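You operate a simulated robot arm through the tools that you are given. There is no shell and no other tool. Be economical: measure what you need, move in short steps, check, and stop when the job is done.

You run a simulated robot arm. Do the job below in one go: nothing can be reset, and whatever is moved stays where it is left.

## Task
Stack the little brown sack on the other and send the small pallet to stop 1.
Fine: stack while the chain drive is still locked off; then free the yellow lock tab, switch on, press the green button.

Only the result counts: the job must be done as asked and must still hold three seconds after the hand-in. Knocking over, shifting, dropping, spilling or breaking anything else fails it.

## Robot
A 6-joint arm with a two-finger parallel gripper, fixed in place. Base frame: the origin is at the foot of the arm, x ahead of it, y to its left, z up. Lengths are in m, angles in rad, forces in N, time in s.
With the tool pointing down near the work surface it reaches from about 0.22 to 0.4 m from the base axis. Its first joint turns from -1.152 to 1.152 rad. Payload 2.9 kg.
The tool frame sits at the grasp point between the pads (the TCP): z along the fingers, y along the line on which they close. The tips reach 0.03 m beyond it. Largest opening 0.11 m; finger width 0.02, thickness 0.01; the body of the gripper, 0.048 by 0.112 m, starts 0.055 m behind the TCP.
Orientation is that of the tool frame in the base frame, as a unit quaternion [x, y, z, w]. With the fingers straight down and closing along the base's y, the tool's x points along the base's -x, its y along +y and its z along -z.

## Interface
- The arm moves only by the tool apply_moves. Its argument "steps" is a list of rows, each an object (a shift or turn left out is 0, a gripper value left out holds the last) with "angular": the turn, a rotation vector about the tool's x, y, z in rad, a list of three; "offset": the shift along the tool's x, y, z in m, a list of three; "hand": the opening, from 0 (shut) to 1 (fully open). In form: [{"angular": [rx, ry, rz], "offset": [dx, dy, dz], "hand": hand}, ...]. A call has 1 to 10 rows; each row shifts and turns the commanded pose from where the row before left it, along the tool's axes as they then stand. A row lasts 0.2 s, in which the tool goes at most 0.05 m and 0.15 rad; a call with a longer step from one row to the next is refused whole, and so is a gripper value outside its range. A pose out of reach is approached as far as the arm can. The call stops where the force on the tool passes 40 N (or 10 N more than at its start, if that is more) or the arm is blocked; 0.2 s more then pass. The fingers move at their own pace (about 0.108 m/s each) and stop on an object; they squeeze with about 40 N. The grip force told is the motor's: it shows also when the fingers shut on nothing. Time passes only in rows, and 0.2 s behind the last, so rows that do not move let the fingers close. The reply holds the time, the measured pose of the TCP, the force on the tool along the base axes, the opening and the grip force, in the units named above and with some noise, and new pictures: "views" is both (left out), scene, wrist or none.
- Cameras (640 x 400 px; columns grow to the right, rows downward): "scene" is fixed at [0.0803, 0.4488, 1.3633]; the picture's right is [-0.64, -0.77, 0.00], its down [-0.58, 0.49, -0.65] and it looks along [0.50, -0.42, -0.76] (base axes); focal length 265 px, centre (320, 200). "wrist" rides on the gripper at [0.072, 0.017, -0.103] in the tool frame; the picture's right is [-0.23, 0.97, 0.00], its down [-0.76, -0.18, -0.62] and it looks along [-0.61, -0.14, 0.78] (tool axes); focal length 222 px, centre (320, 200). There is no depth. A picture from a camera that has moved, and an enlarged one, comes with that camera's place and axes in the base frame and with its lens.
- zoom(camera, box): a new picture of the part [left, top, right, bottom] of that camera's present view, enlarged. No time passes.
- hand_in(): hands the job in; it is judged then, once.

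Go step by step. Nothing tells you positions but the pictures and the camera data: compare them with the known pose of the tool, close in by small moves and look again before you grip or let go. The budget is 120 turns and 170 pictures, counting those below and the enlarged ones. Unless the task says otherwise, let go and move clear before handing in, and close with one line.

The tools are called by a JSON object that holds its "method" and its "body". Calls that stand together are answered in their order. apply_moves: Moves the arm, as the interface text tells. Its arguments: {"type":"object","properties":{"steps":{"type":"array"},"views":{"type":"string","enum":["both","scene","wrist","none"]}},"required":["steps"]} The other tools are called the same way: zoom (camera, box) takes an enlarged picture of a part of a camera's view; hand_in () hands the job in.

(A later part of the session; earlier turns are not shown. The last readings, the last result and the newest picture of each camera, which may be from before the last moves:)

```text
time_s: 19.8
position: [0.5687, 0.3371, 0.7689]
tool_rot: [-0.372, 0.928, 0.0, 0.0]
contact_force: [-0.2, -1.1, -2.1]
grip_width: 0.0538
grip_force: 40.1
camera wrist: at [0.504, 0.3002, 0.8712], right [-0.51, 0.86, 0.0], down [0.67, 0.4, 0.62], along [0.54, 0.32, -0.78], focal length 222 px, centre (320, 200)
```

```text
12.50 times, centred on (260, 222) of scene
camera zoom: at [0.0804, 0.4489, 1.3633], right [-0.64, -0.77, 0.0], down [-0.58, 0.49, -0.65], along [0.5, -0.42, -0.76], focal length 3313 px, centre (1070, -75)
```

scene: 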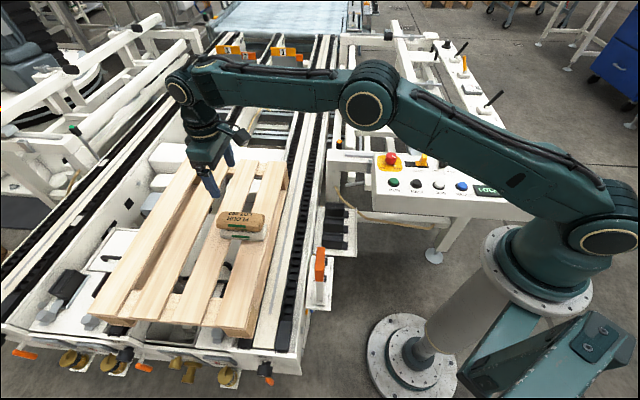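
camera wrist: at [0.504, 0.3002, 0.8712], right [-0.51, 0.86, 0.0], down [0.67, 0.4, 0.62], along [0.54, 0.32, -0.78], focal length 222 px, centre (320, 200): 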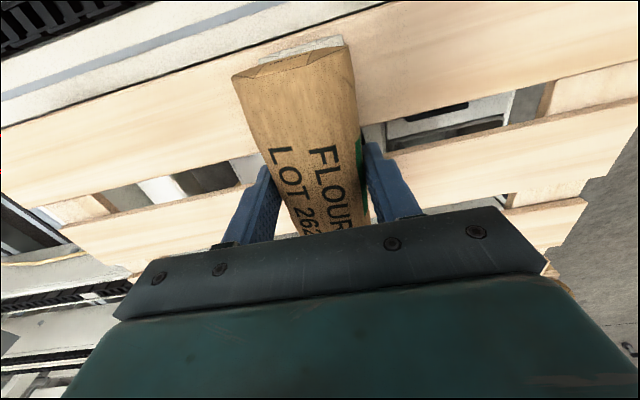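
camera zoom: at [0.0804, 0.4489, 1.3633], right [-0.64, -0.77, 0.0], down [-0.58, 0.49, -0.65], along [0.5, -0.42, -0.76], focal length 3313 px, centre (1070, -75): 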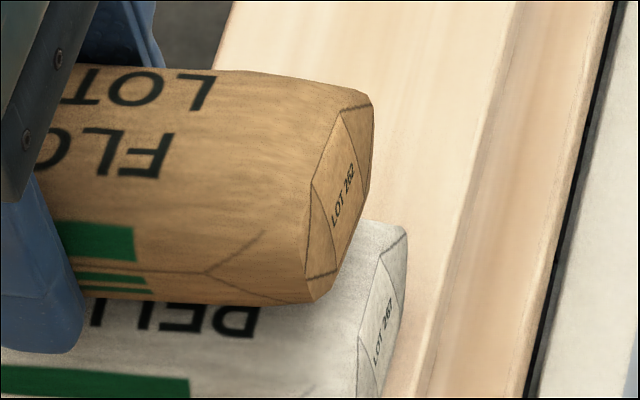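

It's almost aligned now (about 2 mm to correct), but the sack is still rolled some 5° in the grip. I counter-rotate 0.08 rad about tool x, shift +2 mm in tool y, and lower gently.

{"method": "apply_moves", "body": {"steps": [{"offset": [0.001, 0.002, 0]}, {"angular": [0.08, 0, 0]}, {"offset": [0, 0, 0.005]}, {}], "views": "wrist"}}

{"method": "zoom", "body": {"camera": "scene", "box": [200, 190, 280, 250]}}

{"method": "zoom", "body": {"camera": "scene", "box": [244, 206, 276, 238]}}

```text
time_s: 20.8
position: [0.5648, 0.3362, 0.7624]
tool_rot: [-0.373, 0.927, -0.037, 0.015]
contact_force: [-0.2, 0.4, -2.0]
grip_width: 0.054
grip_force: 39.9
camera wrist: at [0.4957, 0.3058, 0.8648], right [-0.51, 0.86, -0.08], down [0.64, 0.43, 0.64], along [0.58, 0.27, -0.77], focal length 222 px, centre (320, 200)
```

wrist: 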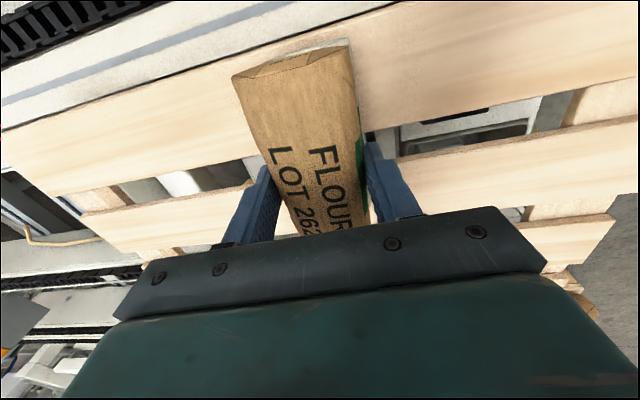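

```text
6.67 times, centred on (240, 220) of scene
camera zoom: at [0.0804, 0.4489, 1.3633], right [-0.64, -0.77, 0.0], down [-0.58, 0.49, -0.65], along [0.5, -0.42, -0.76], focal length 1767 px, centre (853, 67)
```

zoom: 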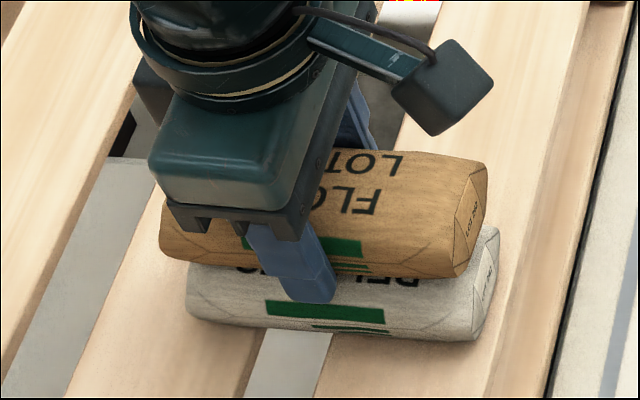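

```text
12.50 times, centred on (260, 222) of scene
camera zoom: at [0.0804, 0.4489, 1.3633], right [-0.64, -0.77, 0.0], down [-0.58, 0.49, -0.65], along [0.5, -0.42, -0.76], focal length 3313 px, centre (1070, -75)
```

zoom: 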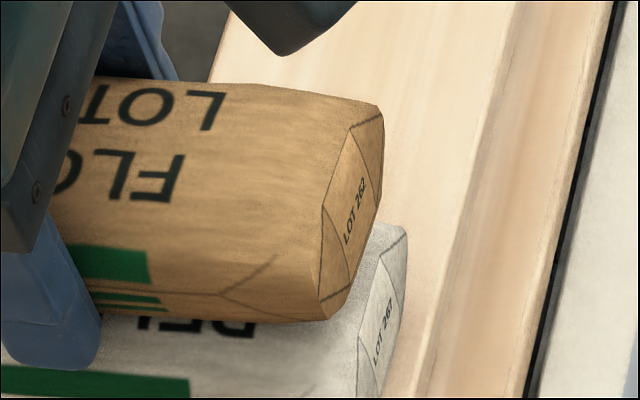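

It looks nearly level now and about 2 mm from ideal. I make a final nudge and lower in small steps.

{"method": "apply_moves", "body": {"steps": [{"offset": [0, 0.002, 0]}, {"offset": [0, 0, 0.0015]}, {}], "views": "none"}}

{"method": "apply_moves", "body": {"steps": [{"offset": [0, 0, 0.001]}, {}], "views": "none"}}

```text
time_s: 21.6
position: [0.5639, 0.3376, 0.7622]
tool_rot: [-0.372, 0.927, -0.038, 0.015]
contact_force: [-0.3, -0.3, -2.3]
grip_width: 0.0541
grip_force: 40.0
```

```text
time_s: 22.2
position: [0.564, 0.3388, 0.7623]
tool_rot: [-0.371, 0.928, -0.037, 0.015]
contact_force: [0.6, 0.1, -2.5]
grip_width: 0.0541
grip_force: 39.8
```

{"method": "apply_moves", "body": {"steps": [{"offset": [0, 0, 0.0015]}, {}], "views": "none"}}

{"method": "apply_moves", "body": {"steps": [{"offset": [0, 0, 0.001]}, {}], "views": "none"}}

```text
time_s: 22.8
position: [0.5645, 0.3392, 0.7596]
tool_rot: [-0.371, 0.928, -0.037, 0.015]
contact_force: [0.2, 0.0, -1.0]
grip_width: 0.0539
grip_force: 40.6
```

```text
time_s: 23.4
position: [0.5657, 0.3387, 0.7588]
tool_rot: [-0.372, 0.927, -0.037, 0.014]
contact_force: [-0.3, 0.0, 0.5]
grip_width: 0.0539
grip_force: 40.1
```

The force has come up to zero, so the sack is just touching down. I open slowly now without pressing.

{"method": "apply_moves", "body": {"steps": [{"offset": [0, 0, 0.0005], "hand": 0.5}, {"hand": 0.54}, {"hand": 0.58}, {"hand": 0.65}, {"hand": 0.8}, {"hand": 0.85}, {}], "views": "none"}}

{"method": "zoom", "body": {"camera": "scene", "box": [200, 190, 280, 250]}}

{"method": "zoom", "body": {"camera": "scene", "box": [244, 206, 276, 238]}}

{"method": "zoom", "body": {"camera": "wrist", "box": [180, 20, 420, 240]}}

```text
time_s: 25.0
position: [0.5653, 0.3388, 0.7599]
tool_rot: [-0.372, 0.927, -0.037, 0.015]
contact_force: [0.8, 0.7, -0.1]
grip_width: 0.0936
grip_force: 0.1
```

```text
6.67 times, centred on (240, 220) of scene
camera zoom: at [0.0803, 0.4488, 1.3633], right [-0.64, -0.77, 0.0], down [-0.58, 0.49, -0.65], along [0.5, -0.42, -0.76], focal length 1767 px, centre (853, 67)
```

zoom: 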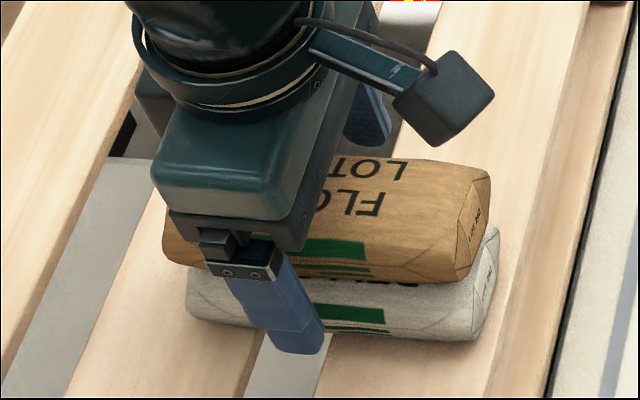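

```text
12.50 times, centred on (260, 222) of scene
camera zoom: at [0.0803, 0.4488, 1.3633], right [-0.64, -0.77, 0.0], down [-0.58, 0.49, -0.65], along [0.5, -0.42, -0.76], focal length 3313 px, centre (1070, -75)
```

zoom: 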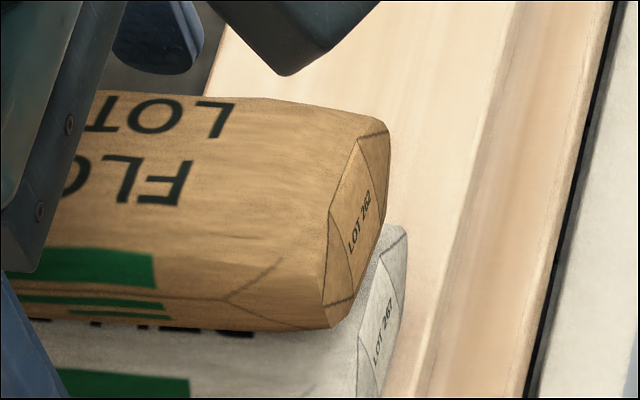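

```text
1.82 times, centred on (300, 130) of wrist
camera zoom: at [0.4946, 0.3068, 0.8604], right [-0.51, 0.86, -0.08], down [0.64, 0.43, 0.64], along [0.58, 0.27, -0.77], focal length 404 px, centre (356, 327)
```

zoom: 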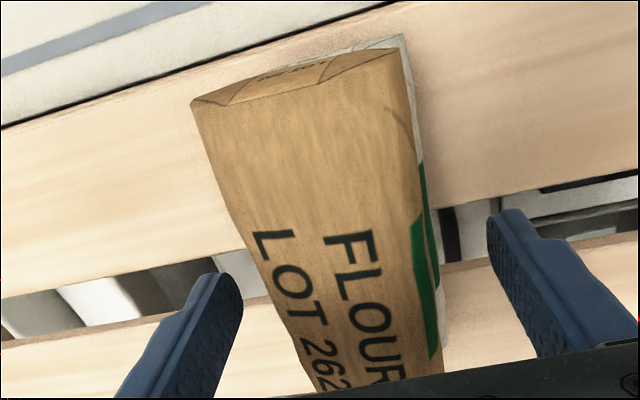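

FLOUR is much better seated. I rise clear, undo the tilt and look once more.

{"method": "apply_moves", "body": {"steps": [{"offset": [0, 0, -0.02]}, {"offset": [0, 0, -0.04]}, {"angular": [-0.08, 0, 0], "offset": [0, 0, -0.02]}, {"offset": [0, 0, -0.045]}, {"offset": [0, 0, -0.045]}, {"offset": [0, 0, -0.045]}, {}]}}

{"method": "zoom", "body": {"camera": "wrist", "box": [220, 20, 420, 160]}}

{"method": "zoom", "body": {"camera": "scene", "box": [200, 190, 280, 250]}}

```text
time_s: 26.6
position: [0.5588, 0.3408, 0.9758]
tool_rot: [-0.372, 0.928, 0.0, 0.0]
contact_force: [0.1, 0.3, -0.2]
grip_width: 0.0934
grip_force: 0.0
camera wrist: at [0.4941, 0.3032, 1.0784], right [-0.51, 0.86, 0.0], down [0.67, 0.4, 0.62], along [0.54, 0.32, -0.78], focal length 222 px, centre (320, 200)
```

scene: 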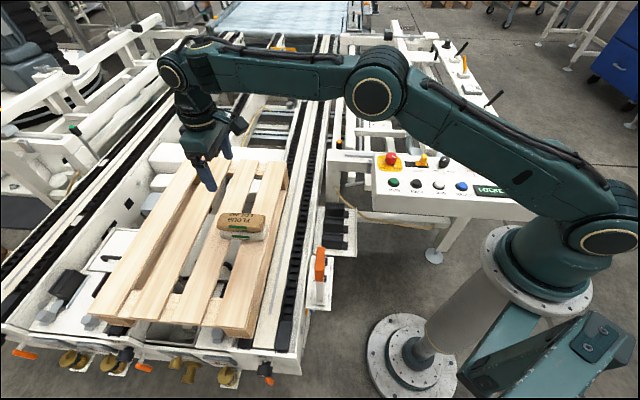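
wrist: 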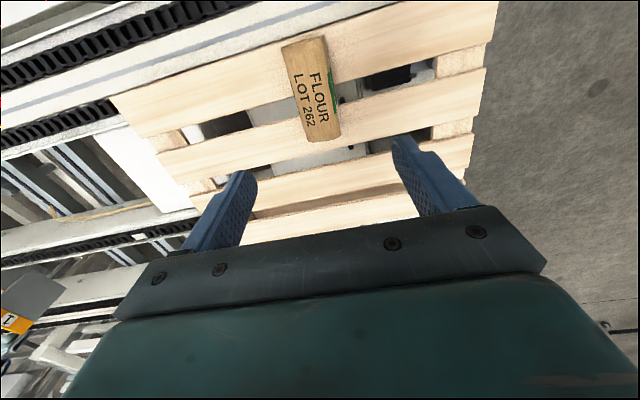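

```text
2.86 times, centred on (320, 90) of wrist
camera zoom: at [0.4941, 0.3032, 1.0784], right [-0.51, 0.86, 0.0], down [0.67, 0.4, 0.62], along [0.54, 0.32, -0.78], focal length 635 px, centre (320, 514)
```

zoom: 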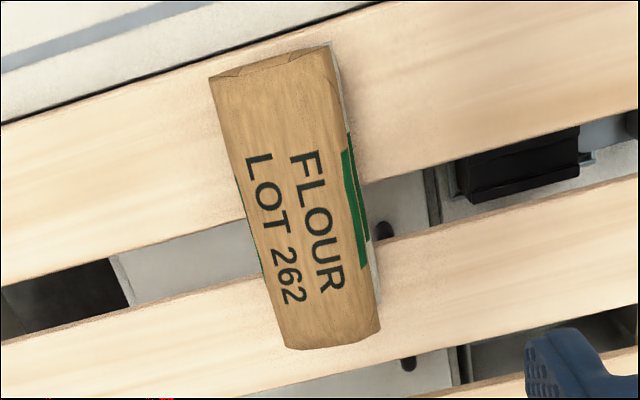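

```text
6.67 times, centred on (240, 220) of scene
camera zoom: at [0.0803, 0.4488, 1.3633], right [-0.64, -0.77, 0.0], down [-0.58, 0.49, -0.65], along [0.5, -0.42, -0.76], focal length 1767 px, centre (853, 67)
```

zoom: 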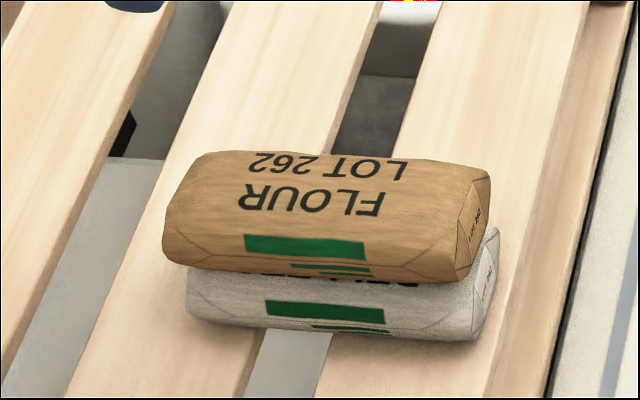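

The stack is sound: FLOUR sits square on PELLETS. Next is the panel, with the lock tab roughly at (0.376, −0.24, 0.80); I traverse there at safe height.

{"method": "apply_moves", "body": {"steps": [{"offset": [0.0411, -0.0226, 0]}, {"offset": [0.0411, -0.0226, 0]}, {"offset": [0.0411, -0.0226, 0]}, {"offset": [0.0411, -0.0226, 0]}, {"offset": [0.0411, -0.0226, 0]}, {"offset": [0.0411, -0.0226, 0]}, {"offset": [0.0411, -0.0226, 0]}, {"offset": [0.0411, -0.0226, 0]}, {"offset": [0.0411, -0.0226, 0]}, {"offset": [0.0411, -0.0226, 0], "hand": 0.5}]}}

```text
time_s: 28.8
position: [0.4194, -0.1056, 0.9724]
tool_rot: [-0.373, 0.928, 0.0, 0.0]
contact_force: [0.3, 0.0, 0.5]
grip_width: 0.055
grip_force: 0.0
camera wrist: at [0.3545, -0.1422, 1.0742], right [-0.51, 0.86, 0.0], down [0.67, 0.4, 0.62], along [0.54, 0.32, -0.78], focal length 222 px, centre (320, 200)
```

scene: 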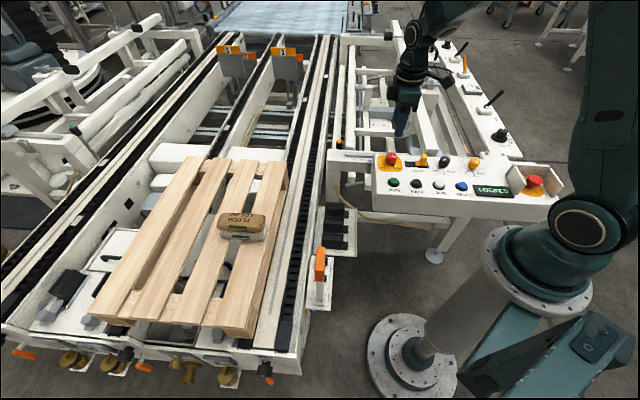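
wrist: 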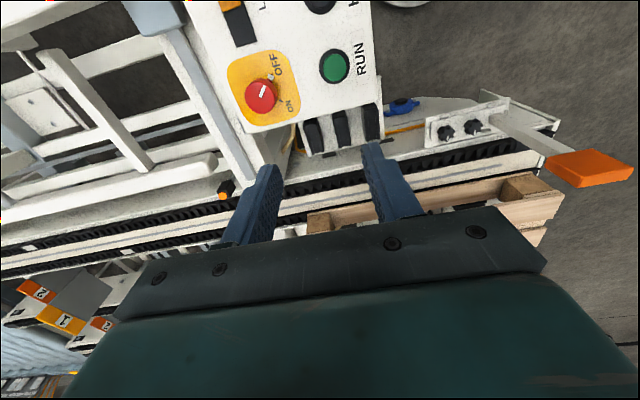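

The panel is well placed: RUN is at about (0.382, −0.107, 0.77) and the power knob top at (0.447, −0.165, 0.80). I continue to above the lock tab.

{"method": "apply_moves", "body": {"steps": [{"offset": [0.041, -0.0226, 0]}, {"offset": [0.041, -0.0226, 0]}, {"offset": [0.041, -0.0226, 0.01]}, {}], "views": "wrist"}}

{"method": "zoom", "body": {"camera": "wrist", "box": [180, 0, 420, 150]}}

```text
time_s: 29.8
position: [0.3779, -0.2407, 0.9628]
tool_rot: [-0.372, 0.928, -0.001, 0.0]
contact_force: [0.4, -0.6, 0.0]
grip_width: 0.0548
grip_force: 0.0
camera wrist: at [0.313, -0.2783, 1.0665], right [-0.51, 0.86, 0.0], down [0.67, 0.4, 0.62], along [0.54, 0.32, -0.78], focal length 222 px, centre (320, 200)
```

wrist: 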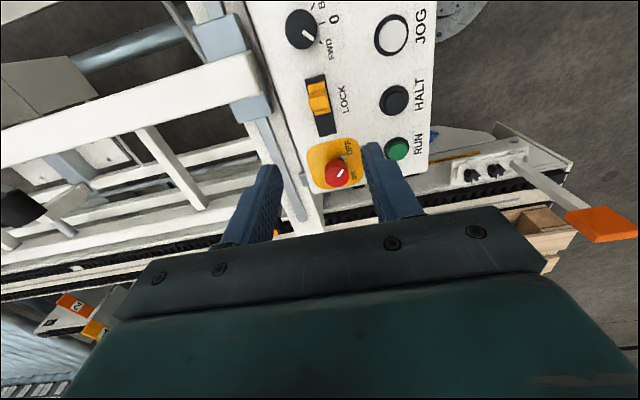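

```text
2.67 times, centred on (300, 75) of wrist
camera zoom: at [0.313, -0.2783, 1.0665], right [-0.51, 0.86, 0.0], down [0.67, 0.4, 0.62], along [0.54, 0.32, -0.78], focal length 592 px, centre (373, 533)
```

zoom: 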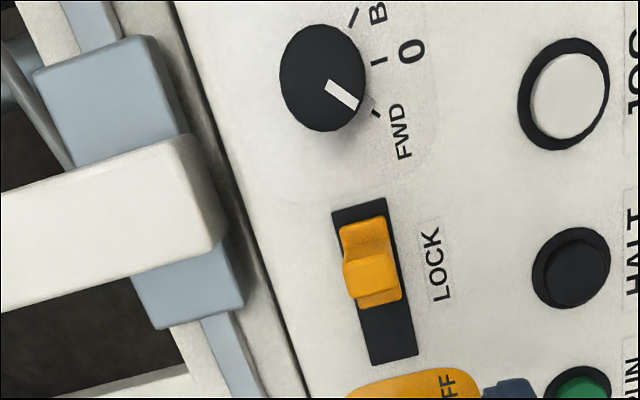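

The lock lever top is at (0.376, −0.241, 0.804), the panel surface at 0.764, and the slot runs at 45° with about 35 mm of free travel towards the power knob. I come down over the lever with the fingers half open and check.

{"method": "apply_moves", "body": {"steps": [{"offset": [0.0019, 0.001, 0.04]}, {"offset": [0, 0, 0.04]}, {"offset": [0, 0, 0.025]}, {}]}}

{"method": "zoom", "body": {"camera": "scene", "box": [380, 125, 476, 190]}}

{"method": "zoom", "body": {"camera": "wrist", "box": [180, 40, 460, 240]}}

```text
time_s: 30.8
position: [0.3755, -0.2403, 0.8558]
tool_rot: [-0.372, 0.928, 0.0, 0.0]
contact_force: [-0.8, -0.2, 0.2]
grip_width: 0.0549
grip_force: 0.0
camera wrist: at [0.3111, -0.2782, 0.9598], right [-0.51, 0.86, 0.0], down [0.67, 0.4, 0.62], along [0.54, 0.32, -0.78], focal length 222 px, centre (320, 200)
```

scene: 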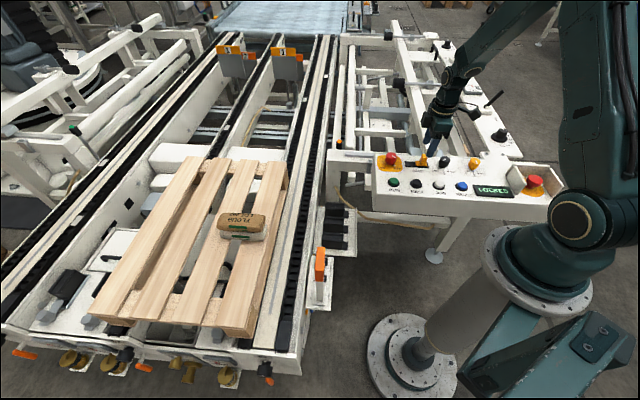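
wrist: 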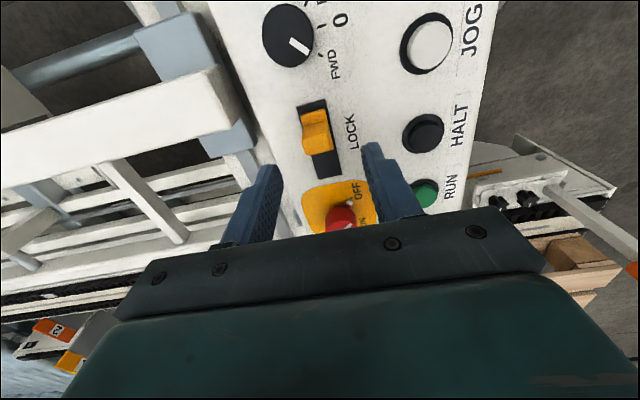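

```text
6.15 times, centred on (428, 158) of scene
camera zoom: at [0.0804, 0.4488, 1.3633], right [-0.64, -0.77, 0.0], down [-0.58, 0.49, -0.65], along [0.5, -0.42, -0.76], focal length 1631 px, centre (-345, 462)
```

zoom: 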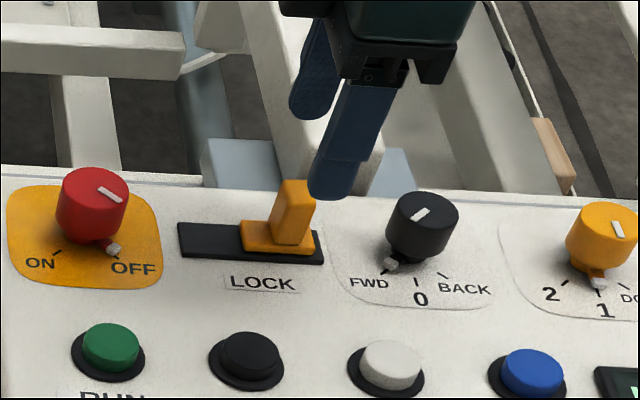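

```text
2.00 times, centred on (320, 140) of wrist
camera zoom: at [0.3111, -0.2782, 0.9598], right [-0.51, 0.86, 0.0], down [0.67, 0.4, 0.62], along [0.54, 0.32, -0.78], focal length 444 px, centre (320, 320)
```

zoom: 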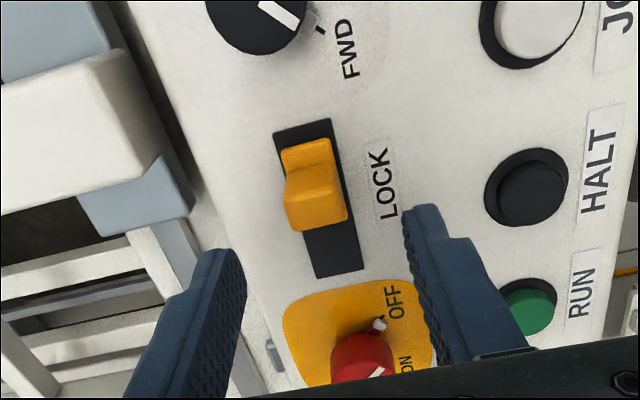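

Lever and fingers agree within 3 mm. I lower around the lever to z ≈ 0.812.

{"method": "apply_moves", "body": {"steps": [{"offset": [0.0025, 0, 0.02]}, {"offset": [0, 0, 0.015]}, {"offset": [0, 0, 0.009]}, {}], "views": "wrist"}}

{"method": "zoom", "body": {"camera": "scene", "box": [380, 125, 476, 190]}}

```text
time_s: 31.8
position: [0.3727, -0.2431, 0.8152]
tool_rot: [-0.372, 0.928, 0.0, 0.0]
contact_force: [0.9, -0.1, 0.0]
grip_width: 0.055
grip_force: 0.0
camera wrist: at [0.3087, -0.2799, 0.9182], right [-0.51, 0.86, 0.0], down [0.67, 0.4, 0.62], along [0.54, 0.32, -0.78], focal length 222 px, centre (320, 200)
```

wrist: 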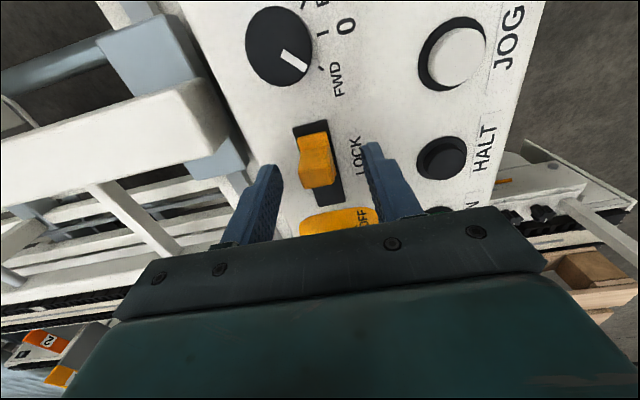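

```text
6.15 times, centred on (428, 158) of scene
camera zoom: at [0.0803, 0.4488, 1.3633], right [-0.64, -0.77, 0.0], down [-0.58, 0.49, -0.65], along [0.5, -0.42, -0.76], focal length 1631 px, centre (-345, 462)
```

zoom: 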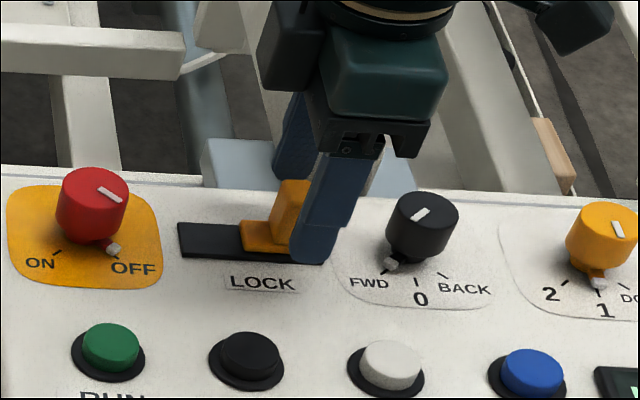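

The scene view suggests the lever is about 5 mm further towards −u (tool −x). I correct 4 mm and close on it.

{"method": "apply_moves", "body": {"steps": [{"offset": [-0.004, 0, 0.002]}, {"hand": 0.3}, {"hand": 0.1}, {"hand": 0.1}, {}], "views": "wrist"}}

{"method": "zoom", "body": {"camera": "scene", "box": [380, 125, 476, 190]}}

```text
time_s: 33.0
position: [0.3771, -0.2411, 0.8139]
tool_rot: [-0.372, 0.928, -0.003, 0.001]
contact_force: [18.3, -18.4, -10.7]
grip_width: 0.021
grip_force: 44.9
camera wrist: at [0.3132, -0.2783, 0.9161], right [-0.51, 0.86, -0.01], down [0.67, 0.4, 0.63], along [0.54, 0.31, -0.78], focal length 222 px, centre (320, 200)
```

wrist: 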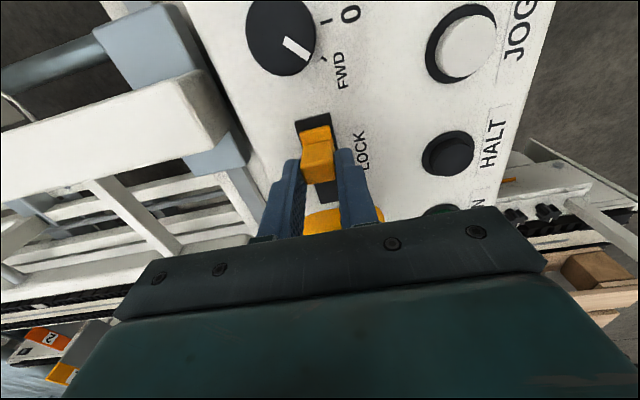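

```text
6.15 times, centred on (428, 158) of scene
camera zoom: at [0.0809, 0.4484, 1.3634], right [-0.64, -0.77, 0.0], down [-0.58, 0.49, -0.65], along [0.5, -0.42, -0.76], focal length 1631 px, centre (-345, 462)
```

zoom: 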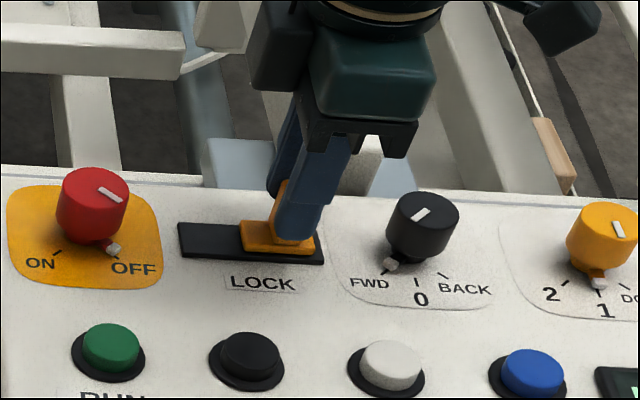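

The lever is gripped (0.021 m), with a sideways load from a small offset. I relieve that in tool y, then slide along the slot towards the power knob.

{"method": "apply_moves", "body": {"steps": [{"offset": [0, -0.002, 0]}, {}], "views": "none"}}

{"method": "apply_moves", "body": {"steps": [{"offset": [-0.005, 0, 0]}, {"offset": [-0.006, 0, 0]}, {"offset": [-0.006, 0, 0]}, {}], "views": "none"}}

{"method": "zoom", "body": {"camera": "scene", "box": [380, 125, 476, 190]}}

```text
time_s: 33.6
position: [0.3791, -0.2412, 0.8127]
tool_rot: [-0.372, 0.928, -0.001, 0.002]
contact_force: [11.9, -13.4, 5.2]
grip_width: 0.0213
grip_force: 44.9
```

```text
time_s: 34.6
position: [0.3915, -0.2295, 0.8132]
tool_rot: [-0.373, 0.928, -0.002, 0.002]
contact_force: [14.6, -14.8, -0.3]
grip_width: 0.0209
grip_force: 45.3
```

```text
6.15 times, centred on (428, 158) of scene
camera zoom: at [0.0807, 0.4485, 1.3634], right [-0.64, -0.77, 0.0], down [-0.58, 0.49, -0.65], along [0.5, -0.42, -0.76], focal length 1631 px, centre (-345, 462)
```

zoom: 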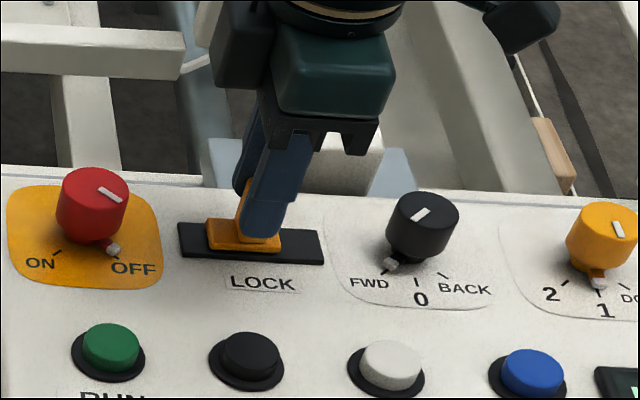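

The tab is sliding, about 13 mm to go. I continue.

{"method": "apply_moves", "body": {"steps": [{"offset": [-0.005, -0.002, 0]}, {"offset": [-0.005, 0, 0]}, {"offset": [-0.004, 0, 0]}, {}], "views": "none"}}

{"method": "zoom", "body": {"camera": "scene", "box": [380, 125, 540, 225]}}

```text
time_s: 35.6
position: [0.399, -0.2216, 0.8122]
tool_rot: [-0.37, 0.929, 0.0, -0.003]
contact_force: [-11.7, -16.5, 26.5]
grip_width: 0.0214
grip_force: 45.2
```

```text
4.00 times, centred on (460, 175) of scene
camera zoom: at [0.0798, 0.4487, 1.3634], right [-0.64, -0.77, 0.0], down [-0.58, 0.49, -0.65], along [0.5, -0.42, -0.76], focal length 1060 px, centre (-240, 300)
```

zoom: 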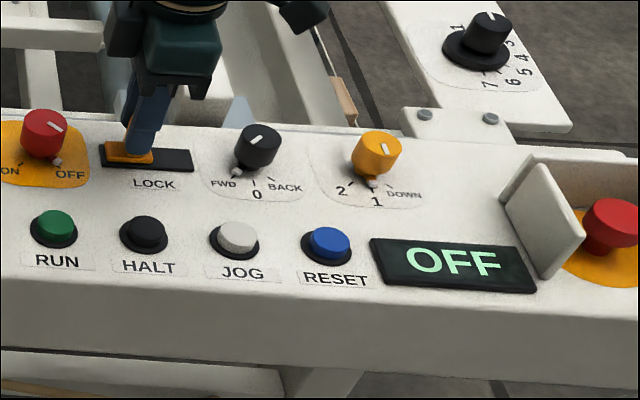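

The display now reads OFF, so the lock is free. I release the tab and rise.

{"method": "apply_moves", "body": {"steps": [{"offset": [0.002, 0.001, 0]}, {"hand": 0.3}, {"hand": 0.5}, {}, {"offset": [0, 0, -0.03]}, {"offset": [0, 0, -0.03]}, {"offset": [0, 0, -0.02]}, {}], "views": "wrist"}}

{"method": "zoom", "body": {"camera": "scene", "box": [376, 140, 440, 190]}}

{"method": "zoom", "body": {"camera": "wrist", "box": [220, 40, 420, 220]}}

```text
time_s: 37.4
position: [0.3997, -0.2206, 0.8923]
tool_rot: [-0.372, 0.928, 0.0, 0.0]
contact_force: [-0.3, 0.3, -0.6]
grip_width: 0.0551
grip_force: 0.1
camera wrist: at [0.3354, -0.2579, 0.9953], right [-0.51, 0.86, 0.0], down [0.67, 0.4, 0.62], along [0.54, 0.32, -0.78], focal length 222 px, centre (320, 200)
```

wrist: 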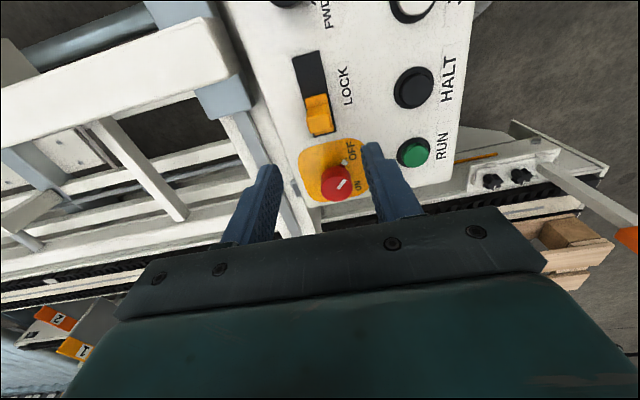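

```text
8.00 times, centred on (408, 165) of scene
camera zoom: at [0.0803, 0.4489, 1.3633], right [-0.64, -0.77, 0.0], down [-0.58, 0.49, -0.65], along [0.5, -0.42, -0.76], focal length 2120 px, centre (-384, 480)
```

zoom: 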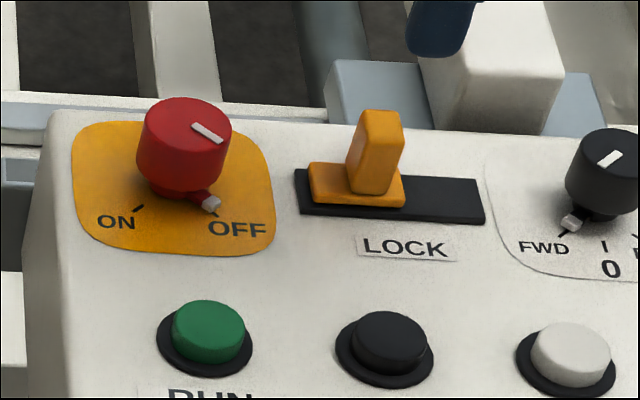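

```text
2.22 times, centred on (320, 130) of wrist
camera zoom: at [0.3354, -0.2579, 0.9953], right [-0.51, 0.86, 0.0], down [0.67, 0.4, 0.62], along [0.54, 0.32, -0.78], focal length 494 px, centre (320, 356)
```

zoom: 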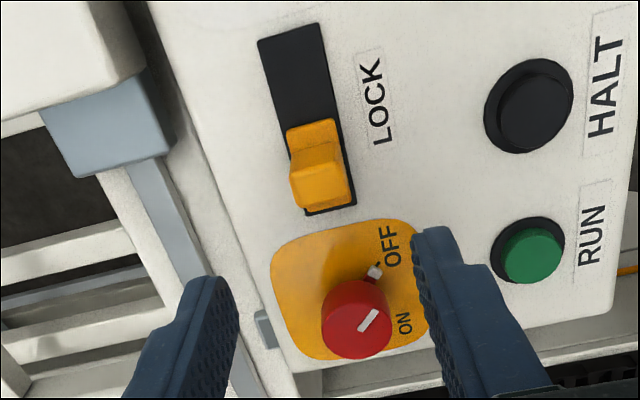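

The lock tab is fully over and the power knob is at about (0.448, −0.171), top ≈ 0.793. I move above it and check.

{"method": "apply_moves", "body": {"steps": [{"offset": [-0.0346, 0.0012, 0]}, {"offset": [-0.0346, 0.0012, 0]}, {"offset": [0, 0, 0.04]}, {}], "views": "wrist"}}

{"method": "zoom", "body": {"camera": "scene", "box": [376, 130, 440, 180]}}

{"method": "zoom", "body": {"camera": "wrist", "box": [220, 80, 420, 240]}}

```text
time_s: 38.4
position: [0.4464, -0.1723, 0.8513]
tool_rot: [-0.373, 0.928, -0.001, 0.001]
contact_force: [0.3, -0.8, 0.8]
grip_width: 0.0551
grip_force: 0.0
camera wrist: at [0.3825, -0.2092, 0.9556], right [-0.51, 0.86, 0.0], down [0.67, 0.4, 0.62], along [0.54, 0.32, -0.78], focal length 222 px, centre (320, 200)
```

wrist: 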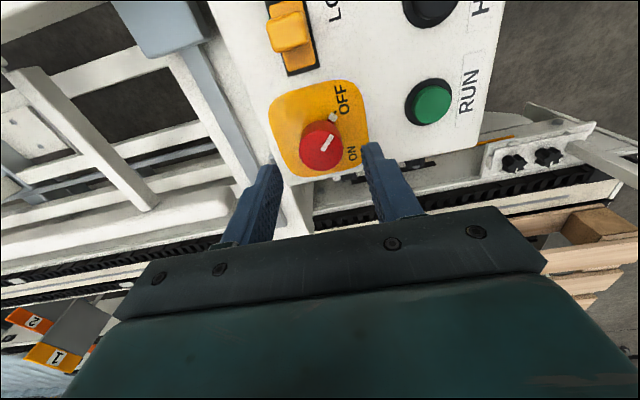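

```text
8.00 times, centred on (408, 155) of scene
camera zoom: at [0.0803, 0.4489, 1.3633], right [-0.64, -0.77, 0.0], down [-0.58, 0.49, -0.65], along [0.5, -0.42, -0.76], focal length 2120 px, centre (-384, 560)
```

zoom: 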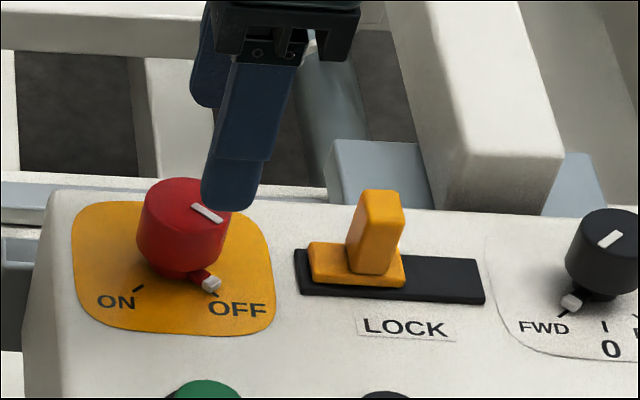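

```text
2.50 times, centred on (320, 160) of wrist
camera zoom: at [0.3825, -0.2092, 0.9556], right [-0.51, 0.86, 0.0], down [0.67, 0.4, 0.62], along [0.54, 0.32, -0.78], focal length 555 px, centre (320, 300)
```

zoom: 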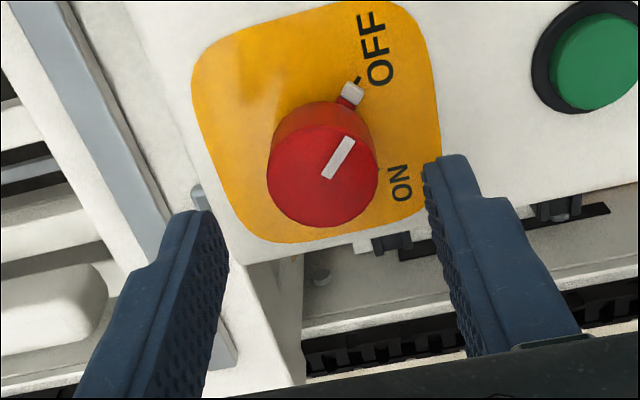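

The knob centre is about 5 mm further in tool −x. I correct that and lower around it.

{"method": "apply_moves", "body": {"steps": [{"offset": [-0.0048, 0, 0.02]}, {"offset": [0, 0, 0.015]}, {"offset": [0, 0, 0.008]}, {}], "views": "wrist"}}

{"method": "zoom", "body": {"camera": "scene", "box": [376, 130, 440, 180]}}

{"method": "zoom", "body": {"camera": "wrist", "box": [220, 80, 420, 240]}}

```text
time_s: 39.4
position: [0.45, -0.1674, 0.8086]
tool_rot: [-0.372, 0.928, -0.001, 0.0]
contact_force: [-0.3, -1.1, -0.6]
grip_width: 0.055
grip_force: 0.0
camera wrist: at [0.3863, -0.2054, 0.9126], right [-0.51, 0.86, 0.0], down [0.67, 0.4, 0.62], along [0.54, 0.32, -0.78], focal length 222 px, centre (320, 200)
```

wrist: 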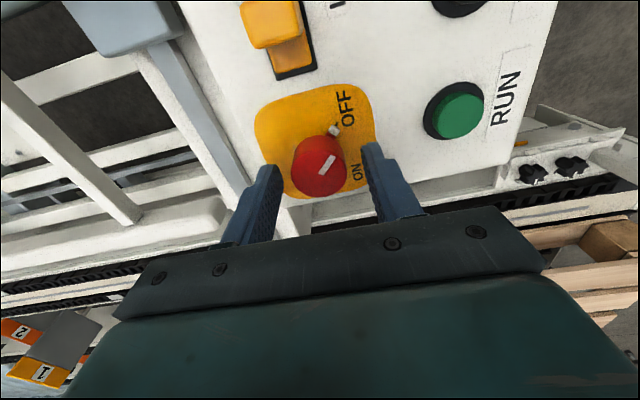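

```text
8.00 times, centred on (408, 155) of scene
camera zoom: at [0.0803, 0.4488, 1.3633], right [-0.64, -0.77, 0.0], down [-0.58, 0.49, -0.65], along [0.5, -0.42, -0.76], focal length 2120 px, centre (-384, 560)
```

zoom: 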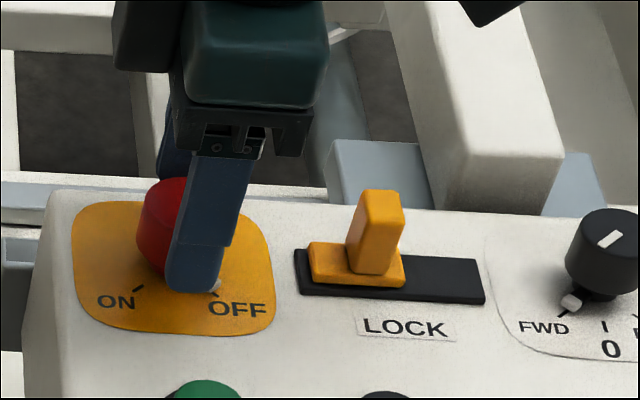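

```text
2.50 times, centred on (320, 160) of wrist
camera zoom: at [0.3863, -0.2054, 0.9126], right [-0.51, 0.86, 0.0], down [0.67, 0.4, 0.62], along [0.54, 0.32, -0.78], focal length 555 px, centre (320, 300)
```

zoom: 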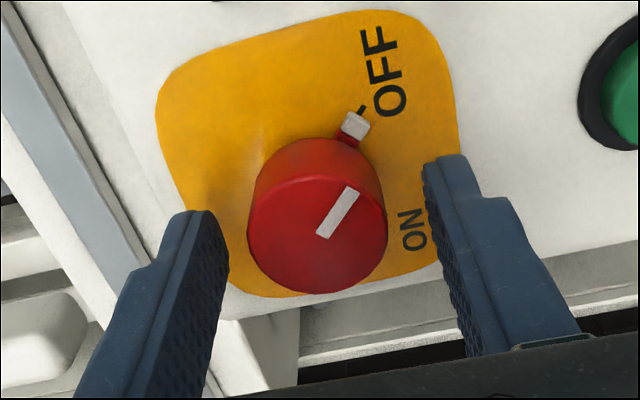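

The hand is centred on the knob within 2 mm and the fingertips clear the plate. I close on it.

{"method": "apply_moves", "body": {"steps": [{"offset": [-0.0015, 0, 0.001], "hand": 0.4}, {"hand": 0.2}, {"hand": 0.2}, {}], "views": "wrist"}}

{"method": "zoom", "body": {"camera": "wrist", "box": [220, 80, 420, 240]}}

```text
time_s: 40.4
position: [0.4521, -0.167, 0.8084]
tool_rot: [-0.372, 0.928, -0.001, 0.0]
contact_force: [3.8, -6.8, -2.5]
grip_width: 0.035
grip_force: 45.1
camera wrist: at [0.3879, -0.2044, 0.9117], right [-0.51, 0.86, 0.0], down [0.67, 0.4, 0.62], along [0.54, 0.32, -0.78], focal length 222 px, centre (320, 200)
```

wrist: 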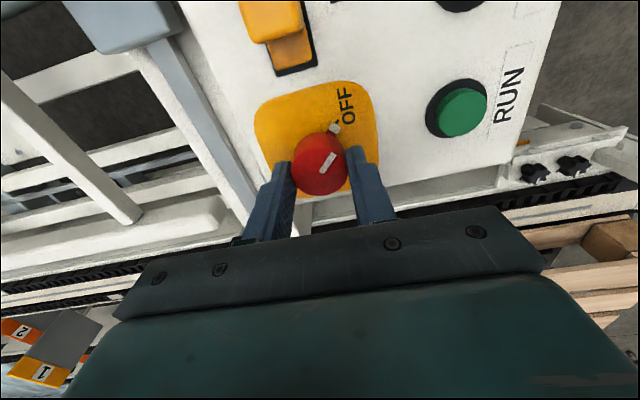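

```text
2.50 times, centred on (320, 160) of wrist
camera zoom: at [0.3879, -0.2044, 0.9117], right [-0.51, 0.86, 0.0], down [0.67, 0.4, 0.62], along [0.54, 0.32, -0.78], focal length 555 px, centre (320, 300)
```

zoom: 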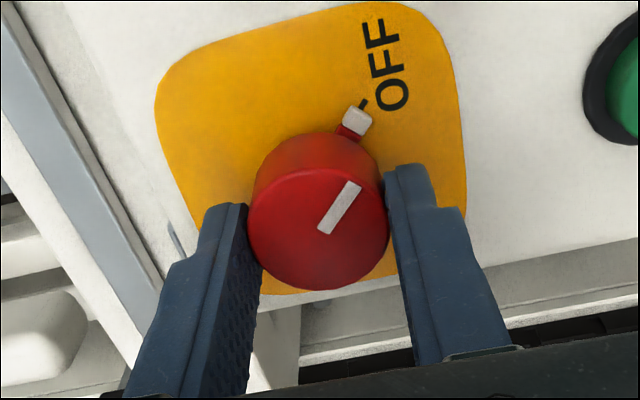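

Firm grip at 0.035. I rotate clockwise (positive about tool z) towards ON, first part.

{"method": "apply_moves", "body": {"steps": [{"angular": [0, 0, 0.12]}, {"angular": [0, 0, 0.14]}, {"angular": [0, 0, 0.14]}, {"angular": [0, 0, 0.14]}, {"angular": [0, 0, 0.14]}, {"angular": [0, 0, 0.12]}, {}], "views": "wrist"}}

{"method": "zoom", "body": {"camera": "scene", "box": [376, 130, 536, 230]}}

```text
time_s: 42.0
position: [0.4534, -0.1686, 0.8094]
tool_rot: [0.022, 1.0, -0.002, 0.0]
contact_force: [-1.3, -23.8, -4.1]
grip_width: 0.0347
grip_force: 45.0
camera wrist: at [0.381, -0.1474, 0.9117], right [0.27, 0.96, 0.0], down [0.75, -0.21, 0.62], along [0.6, -0.17, -0.78], focal length 222 px, centre (320, 200)
```

wrist: 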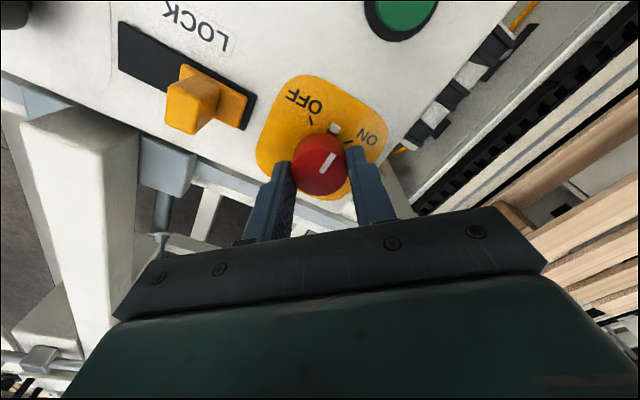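

```text
4.00 times, centred on (456, 180) of scene
camera zoom: at [0.0804, 0.4483, 1.3635], right [-0.64, -0.77, 0.0], down [-0.58, 0.49, -0.65], along [0.5, -0.42, -0.76], focal length 1060 px, centre (-224, 280)
```

zoom: 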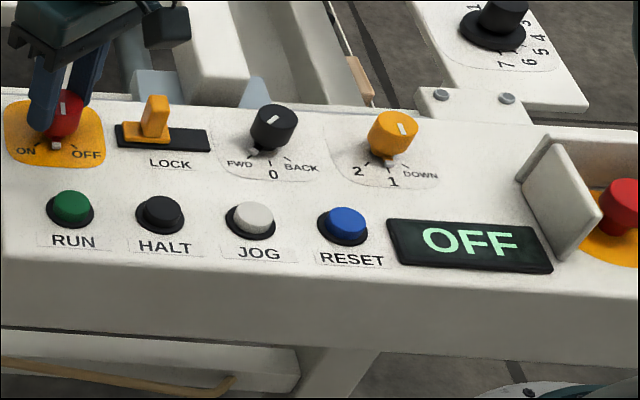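

The knob turned with the hand and is about halfway. I relieve a small side load and continue to ON.

{"method": "apply_moves", "body": {"steps": [{"angular": [0, 0, 0.12], "offset": [0, -0.0015, 0]}, {"angular": [0, 0, 0.14]}, {"angular": [0, 0, 0.14]}, {"angular": [0, 0, 0.13]}, {"angular": [0, 0, 0.12]}, {}], "views": "wrist"}}

{"method": "zoom", "body": {"camera": "scene", "box": [376, 130, 536, 230]}}

```text
time_s: 43.4
position: [0.4527, -0.1686, 0.8087]
tool_rot: [0.338, 0.941, -0.001, 0.001]
contact_force: [2.7, -22.4, -4.7]
grip_width: 0.035
grip_force: 44.7
camera wrist: at [0.4071, -0.1091, 0.9116], right [0.8, 0.61, 0.0], down [0.47, -0.62, 0.62], along [0.38, -0.5, -0.78], focal length 222 px, centre (320, 200)
```

wrist: 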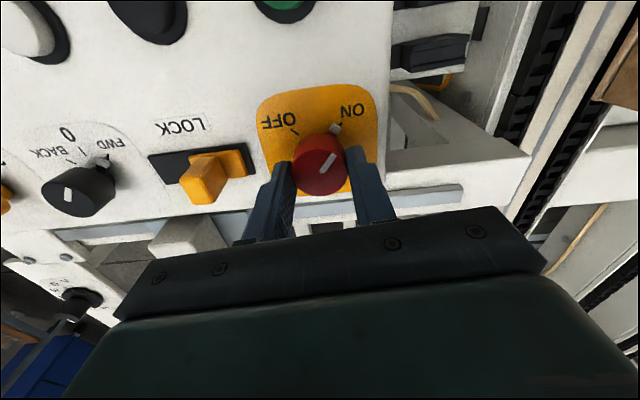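

```text
4.00 times, centred on (456, 180) of scene
camera zoom: at [0.0805, 0.4484, 1.3635], right [-0.64, -0.77, 0.0], down [-0.58, 0.49, -0.65], along [0.5, -0.42, -0.76], focal length 1060 px, centre (-224, 280)
```

zoom: 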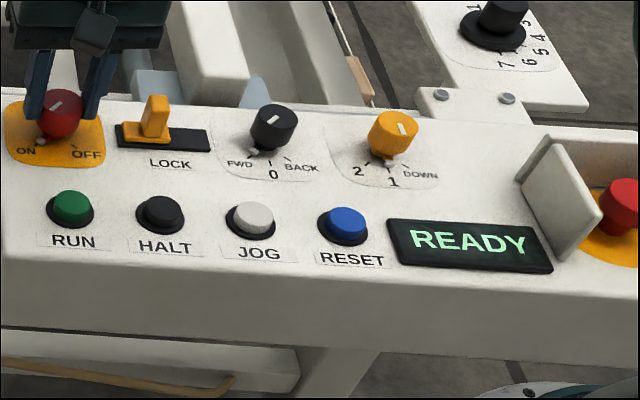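

The display reads READY and the knob is at ON. I release, rise and shut the fingers for pressing RUN.

{"method": "apply_moves", "body": {"steps": [{"hand": 0.35}, {"hand": 0.5}, {}, {"offset": [0, 0, -0.03]}, {"offset": [0, 0, -0.03]}, {"offset": [0, 0, -0.03], "hand": 0.0}, {}, {}], "views": "wrist"}}

{"method": "zoom", "body": {"camera": "scene", "box": [376, 130, 536, 230]}}

```text
time_s: 45.2
position: [0.4501, -0.169, 0.8999]
tool_rot: [0.338, 0.941, 0.0, -0.001]
contact_force: [0.1, 0.2, 0.0]
grip_width: 0.0001
grip_force: 37.9
camera wrist: at [0.4057, -0.1098, 1.0027], right [0.79, 0.61, 0.0], down [0.48, -0.62, 0.62], along [0.38, -0.49, -0.78], focal length 222 px, centre (320, 200)
```

wrist: 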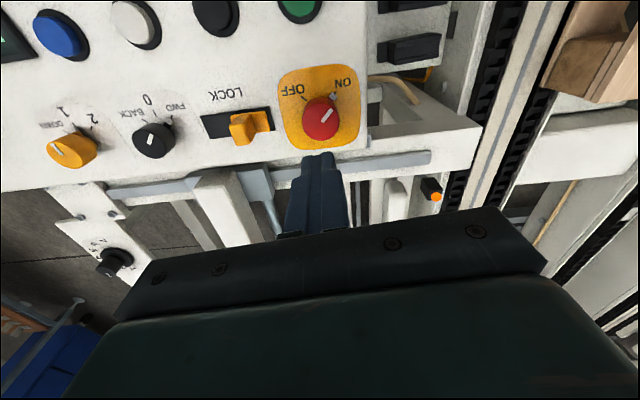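

```text
4.00 times, centred on (456, 180) of scene
camera zoom: at [0.0803, 0.4488, 1.3633], right [-0.64, -0.77, 0.0], down [-0.58, 0.49, -0.65], along [0.5, -0.42, -0.76], focal length 1060 px, centre (-224, 280)
```

zoom: 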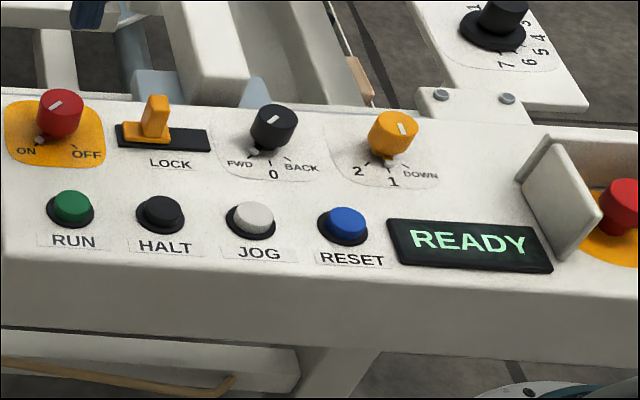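

All set: READY, FWD, stop 1. I move the closed fingers over the RUN button.

{"method": "apply_moves", "body": {"steps": [{"offset": [0.031, 0.0015, 0]}, {"offset": [0.031, 0.0015, 0]}, {"offset": [0.03, 0.0015, 0]}, {"offset": [0, 0, 0.04]}, {"offset": [0, 0, 0.02]}, {}], "views": "wrist"}}

{"method": "zoom", "body": {"camera": "scene", "box": [376, 140, 440, 190]}}

{"method": "zoom", "body": {"camera": "wrist", "box": [240, 80, 400, 220]}}

```text
time_s: 46.6
position: [0.383, -0.1046, 0.8386]
tool_rot: [0.336, 0.942, -0.001, 0.0]
contact_force: [0.7, 0.2, -0.8]
grip_width: 0.0001
grip_force: 37.9
camera wrist: at [0.3381, -0.0457, 0.9412], right [0.79, 0.61, 0.0], down [0.48, -0.62, 0.62], along [0.38, -0.49, -0.78], focal length 222 px, centre (320, 200)
```

wrist: 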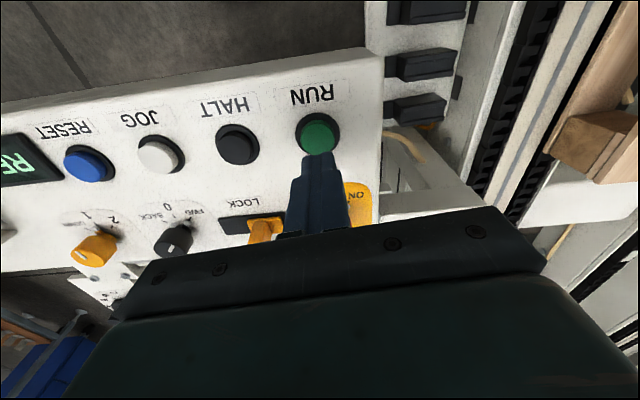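

```text
8.00 times, centred on (408, 165) of scene
camera zoom: at [0.0803, 0.4489, 1.3633], right [-0.64, -0.77, 0.0], down [-0.58, 0.49, -0.65], along [0.5, -0.42, -0.76], focal length 2120 px, centre (-384, 480)
```

zoom: 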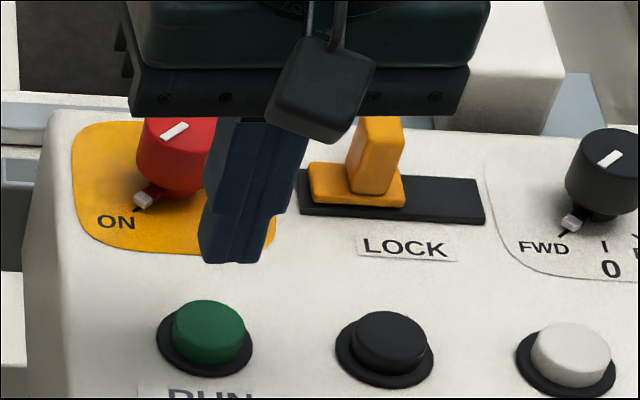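

```text
2.86 times, centred on (320, 150) of wrist
camera zoom: at [0.3381, -0.0457, 0.9412], right [0.79, 0.61, 0.0], down [0.48, -0.62, 0.62], along [0.38, -0.49, -0.78], focal length 635 px, centre (320, 343)
```

zoom: 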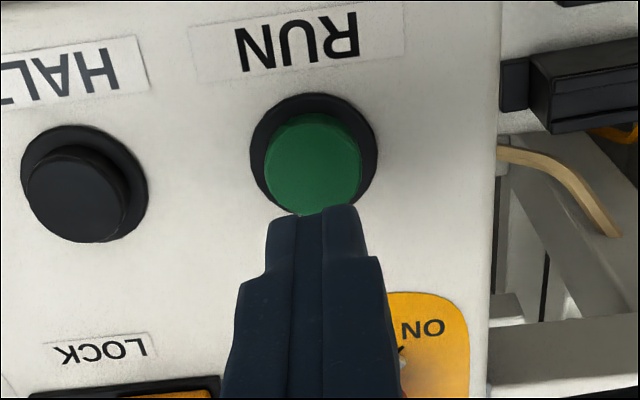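

The fingertips are right over RUN (within 3 mm). I lower to just above it, then press in small steps.

{"method": "apply_moves", "body": {"steps": [{"offset": [0.001, 0, 0.015]}, {"offset": [0, 0, 0.01]}, {}], "views": "none"}}

{"method": "apply_moves", "body": {"steps": [{"offset": [0, 0, 0.003]}, {"offset": [0, 0, 0.003]}, {"offset": [0, 0, 0.003]}, {}], "views": "scene"}}

{"method": "zoom", "body": {"camera": "scene", "box": [376, 130, 536, 230]}}

```text
time_s: 47.4
position: [0.3827, -0.1043, 0.812]
tool_rot: [0.336, 0.942, 0.0, 0.001]
contact_force: [-0.8, 0.5, 0.1]
grip_width: 0.0
grip_force: 37.1
```

```text
time_s: 48.4
position: [0.3824, -0.1044, 0.8038]
tool_rot: [0.338, 0.941, 0.0, 0.0]
contact_force: [0.3, 0.9, 0.0]
grip_width: 0.0
grip_force: 37.9
```

scene: 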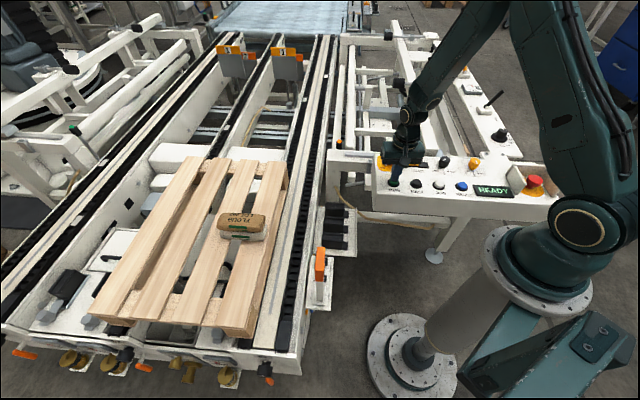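

```text
4.00 times, centred on (456, 180) of scene
camera zoom: at [0.0803, 0.4488, 1.3633], right [-0.64, -0.77, 0.0], down [-0.58, 0.49, -0.65], along [0.5, -0.42, -0.76], focal length 1060 px, centre (-224, 280)
```

zoom: 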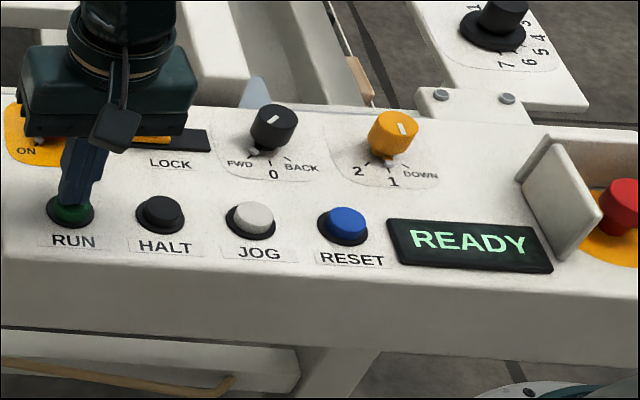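

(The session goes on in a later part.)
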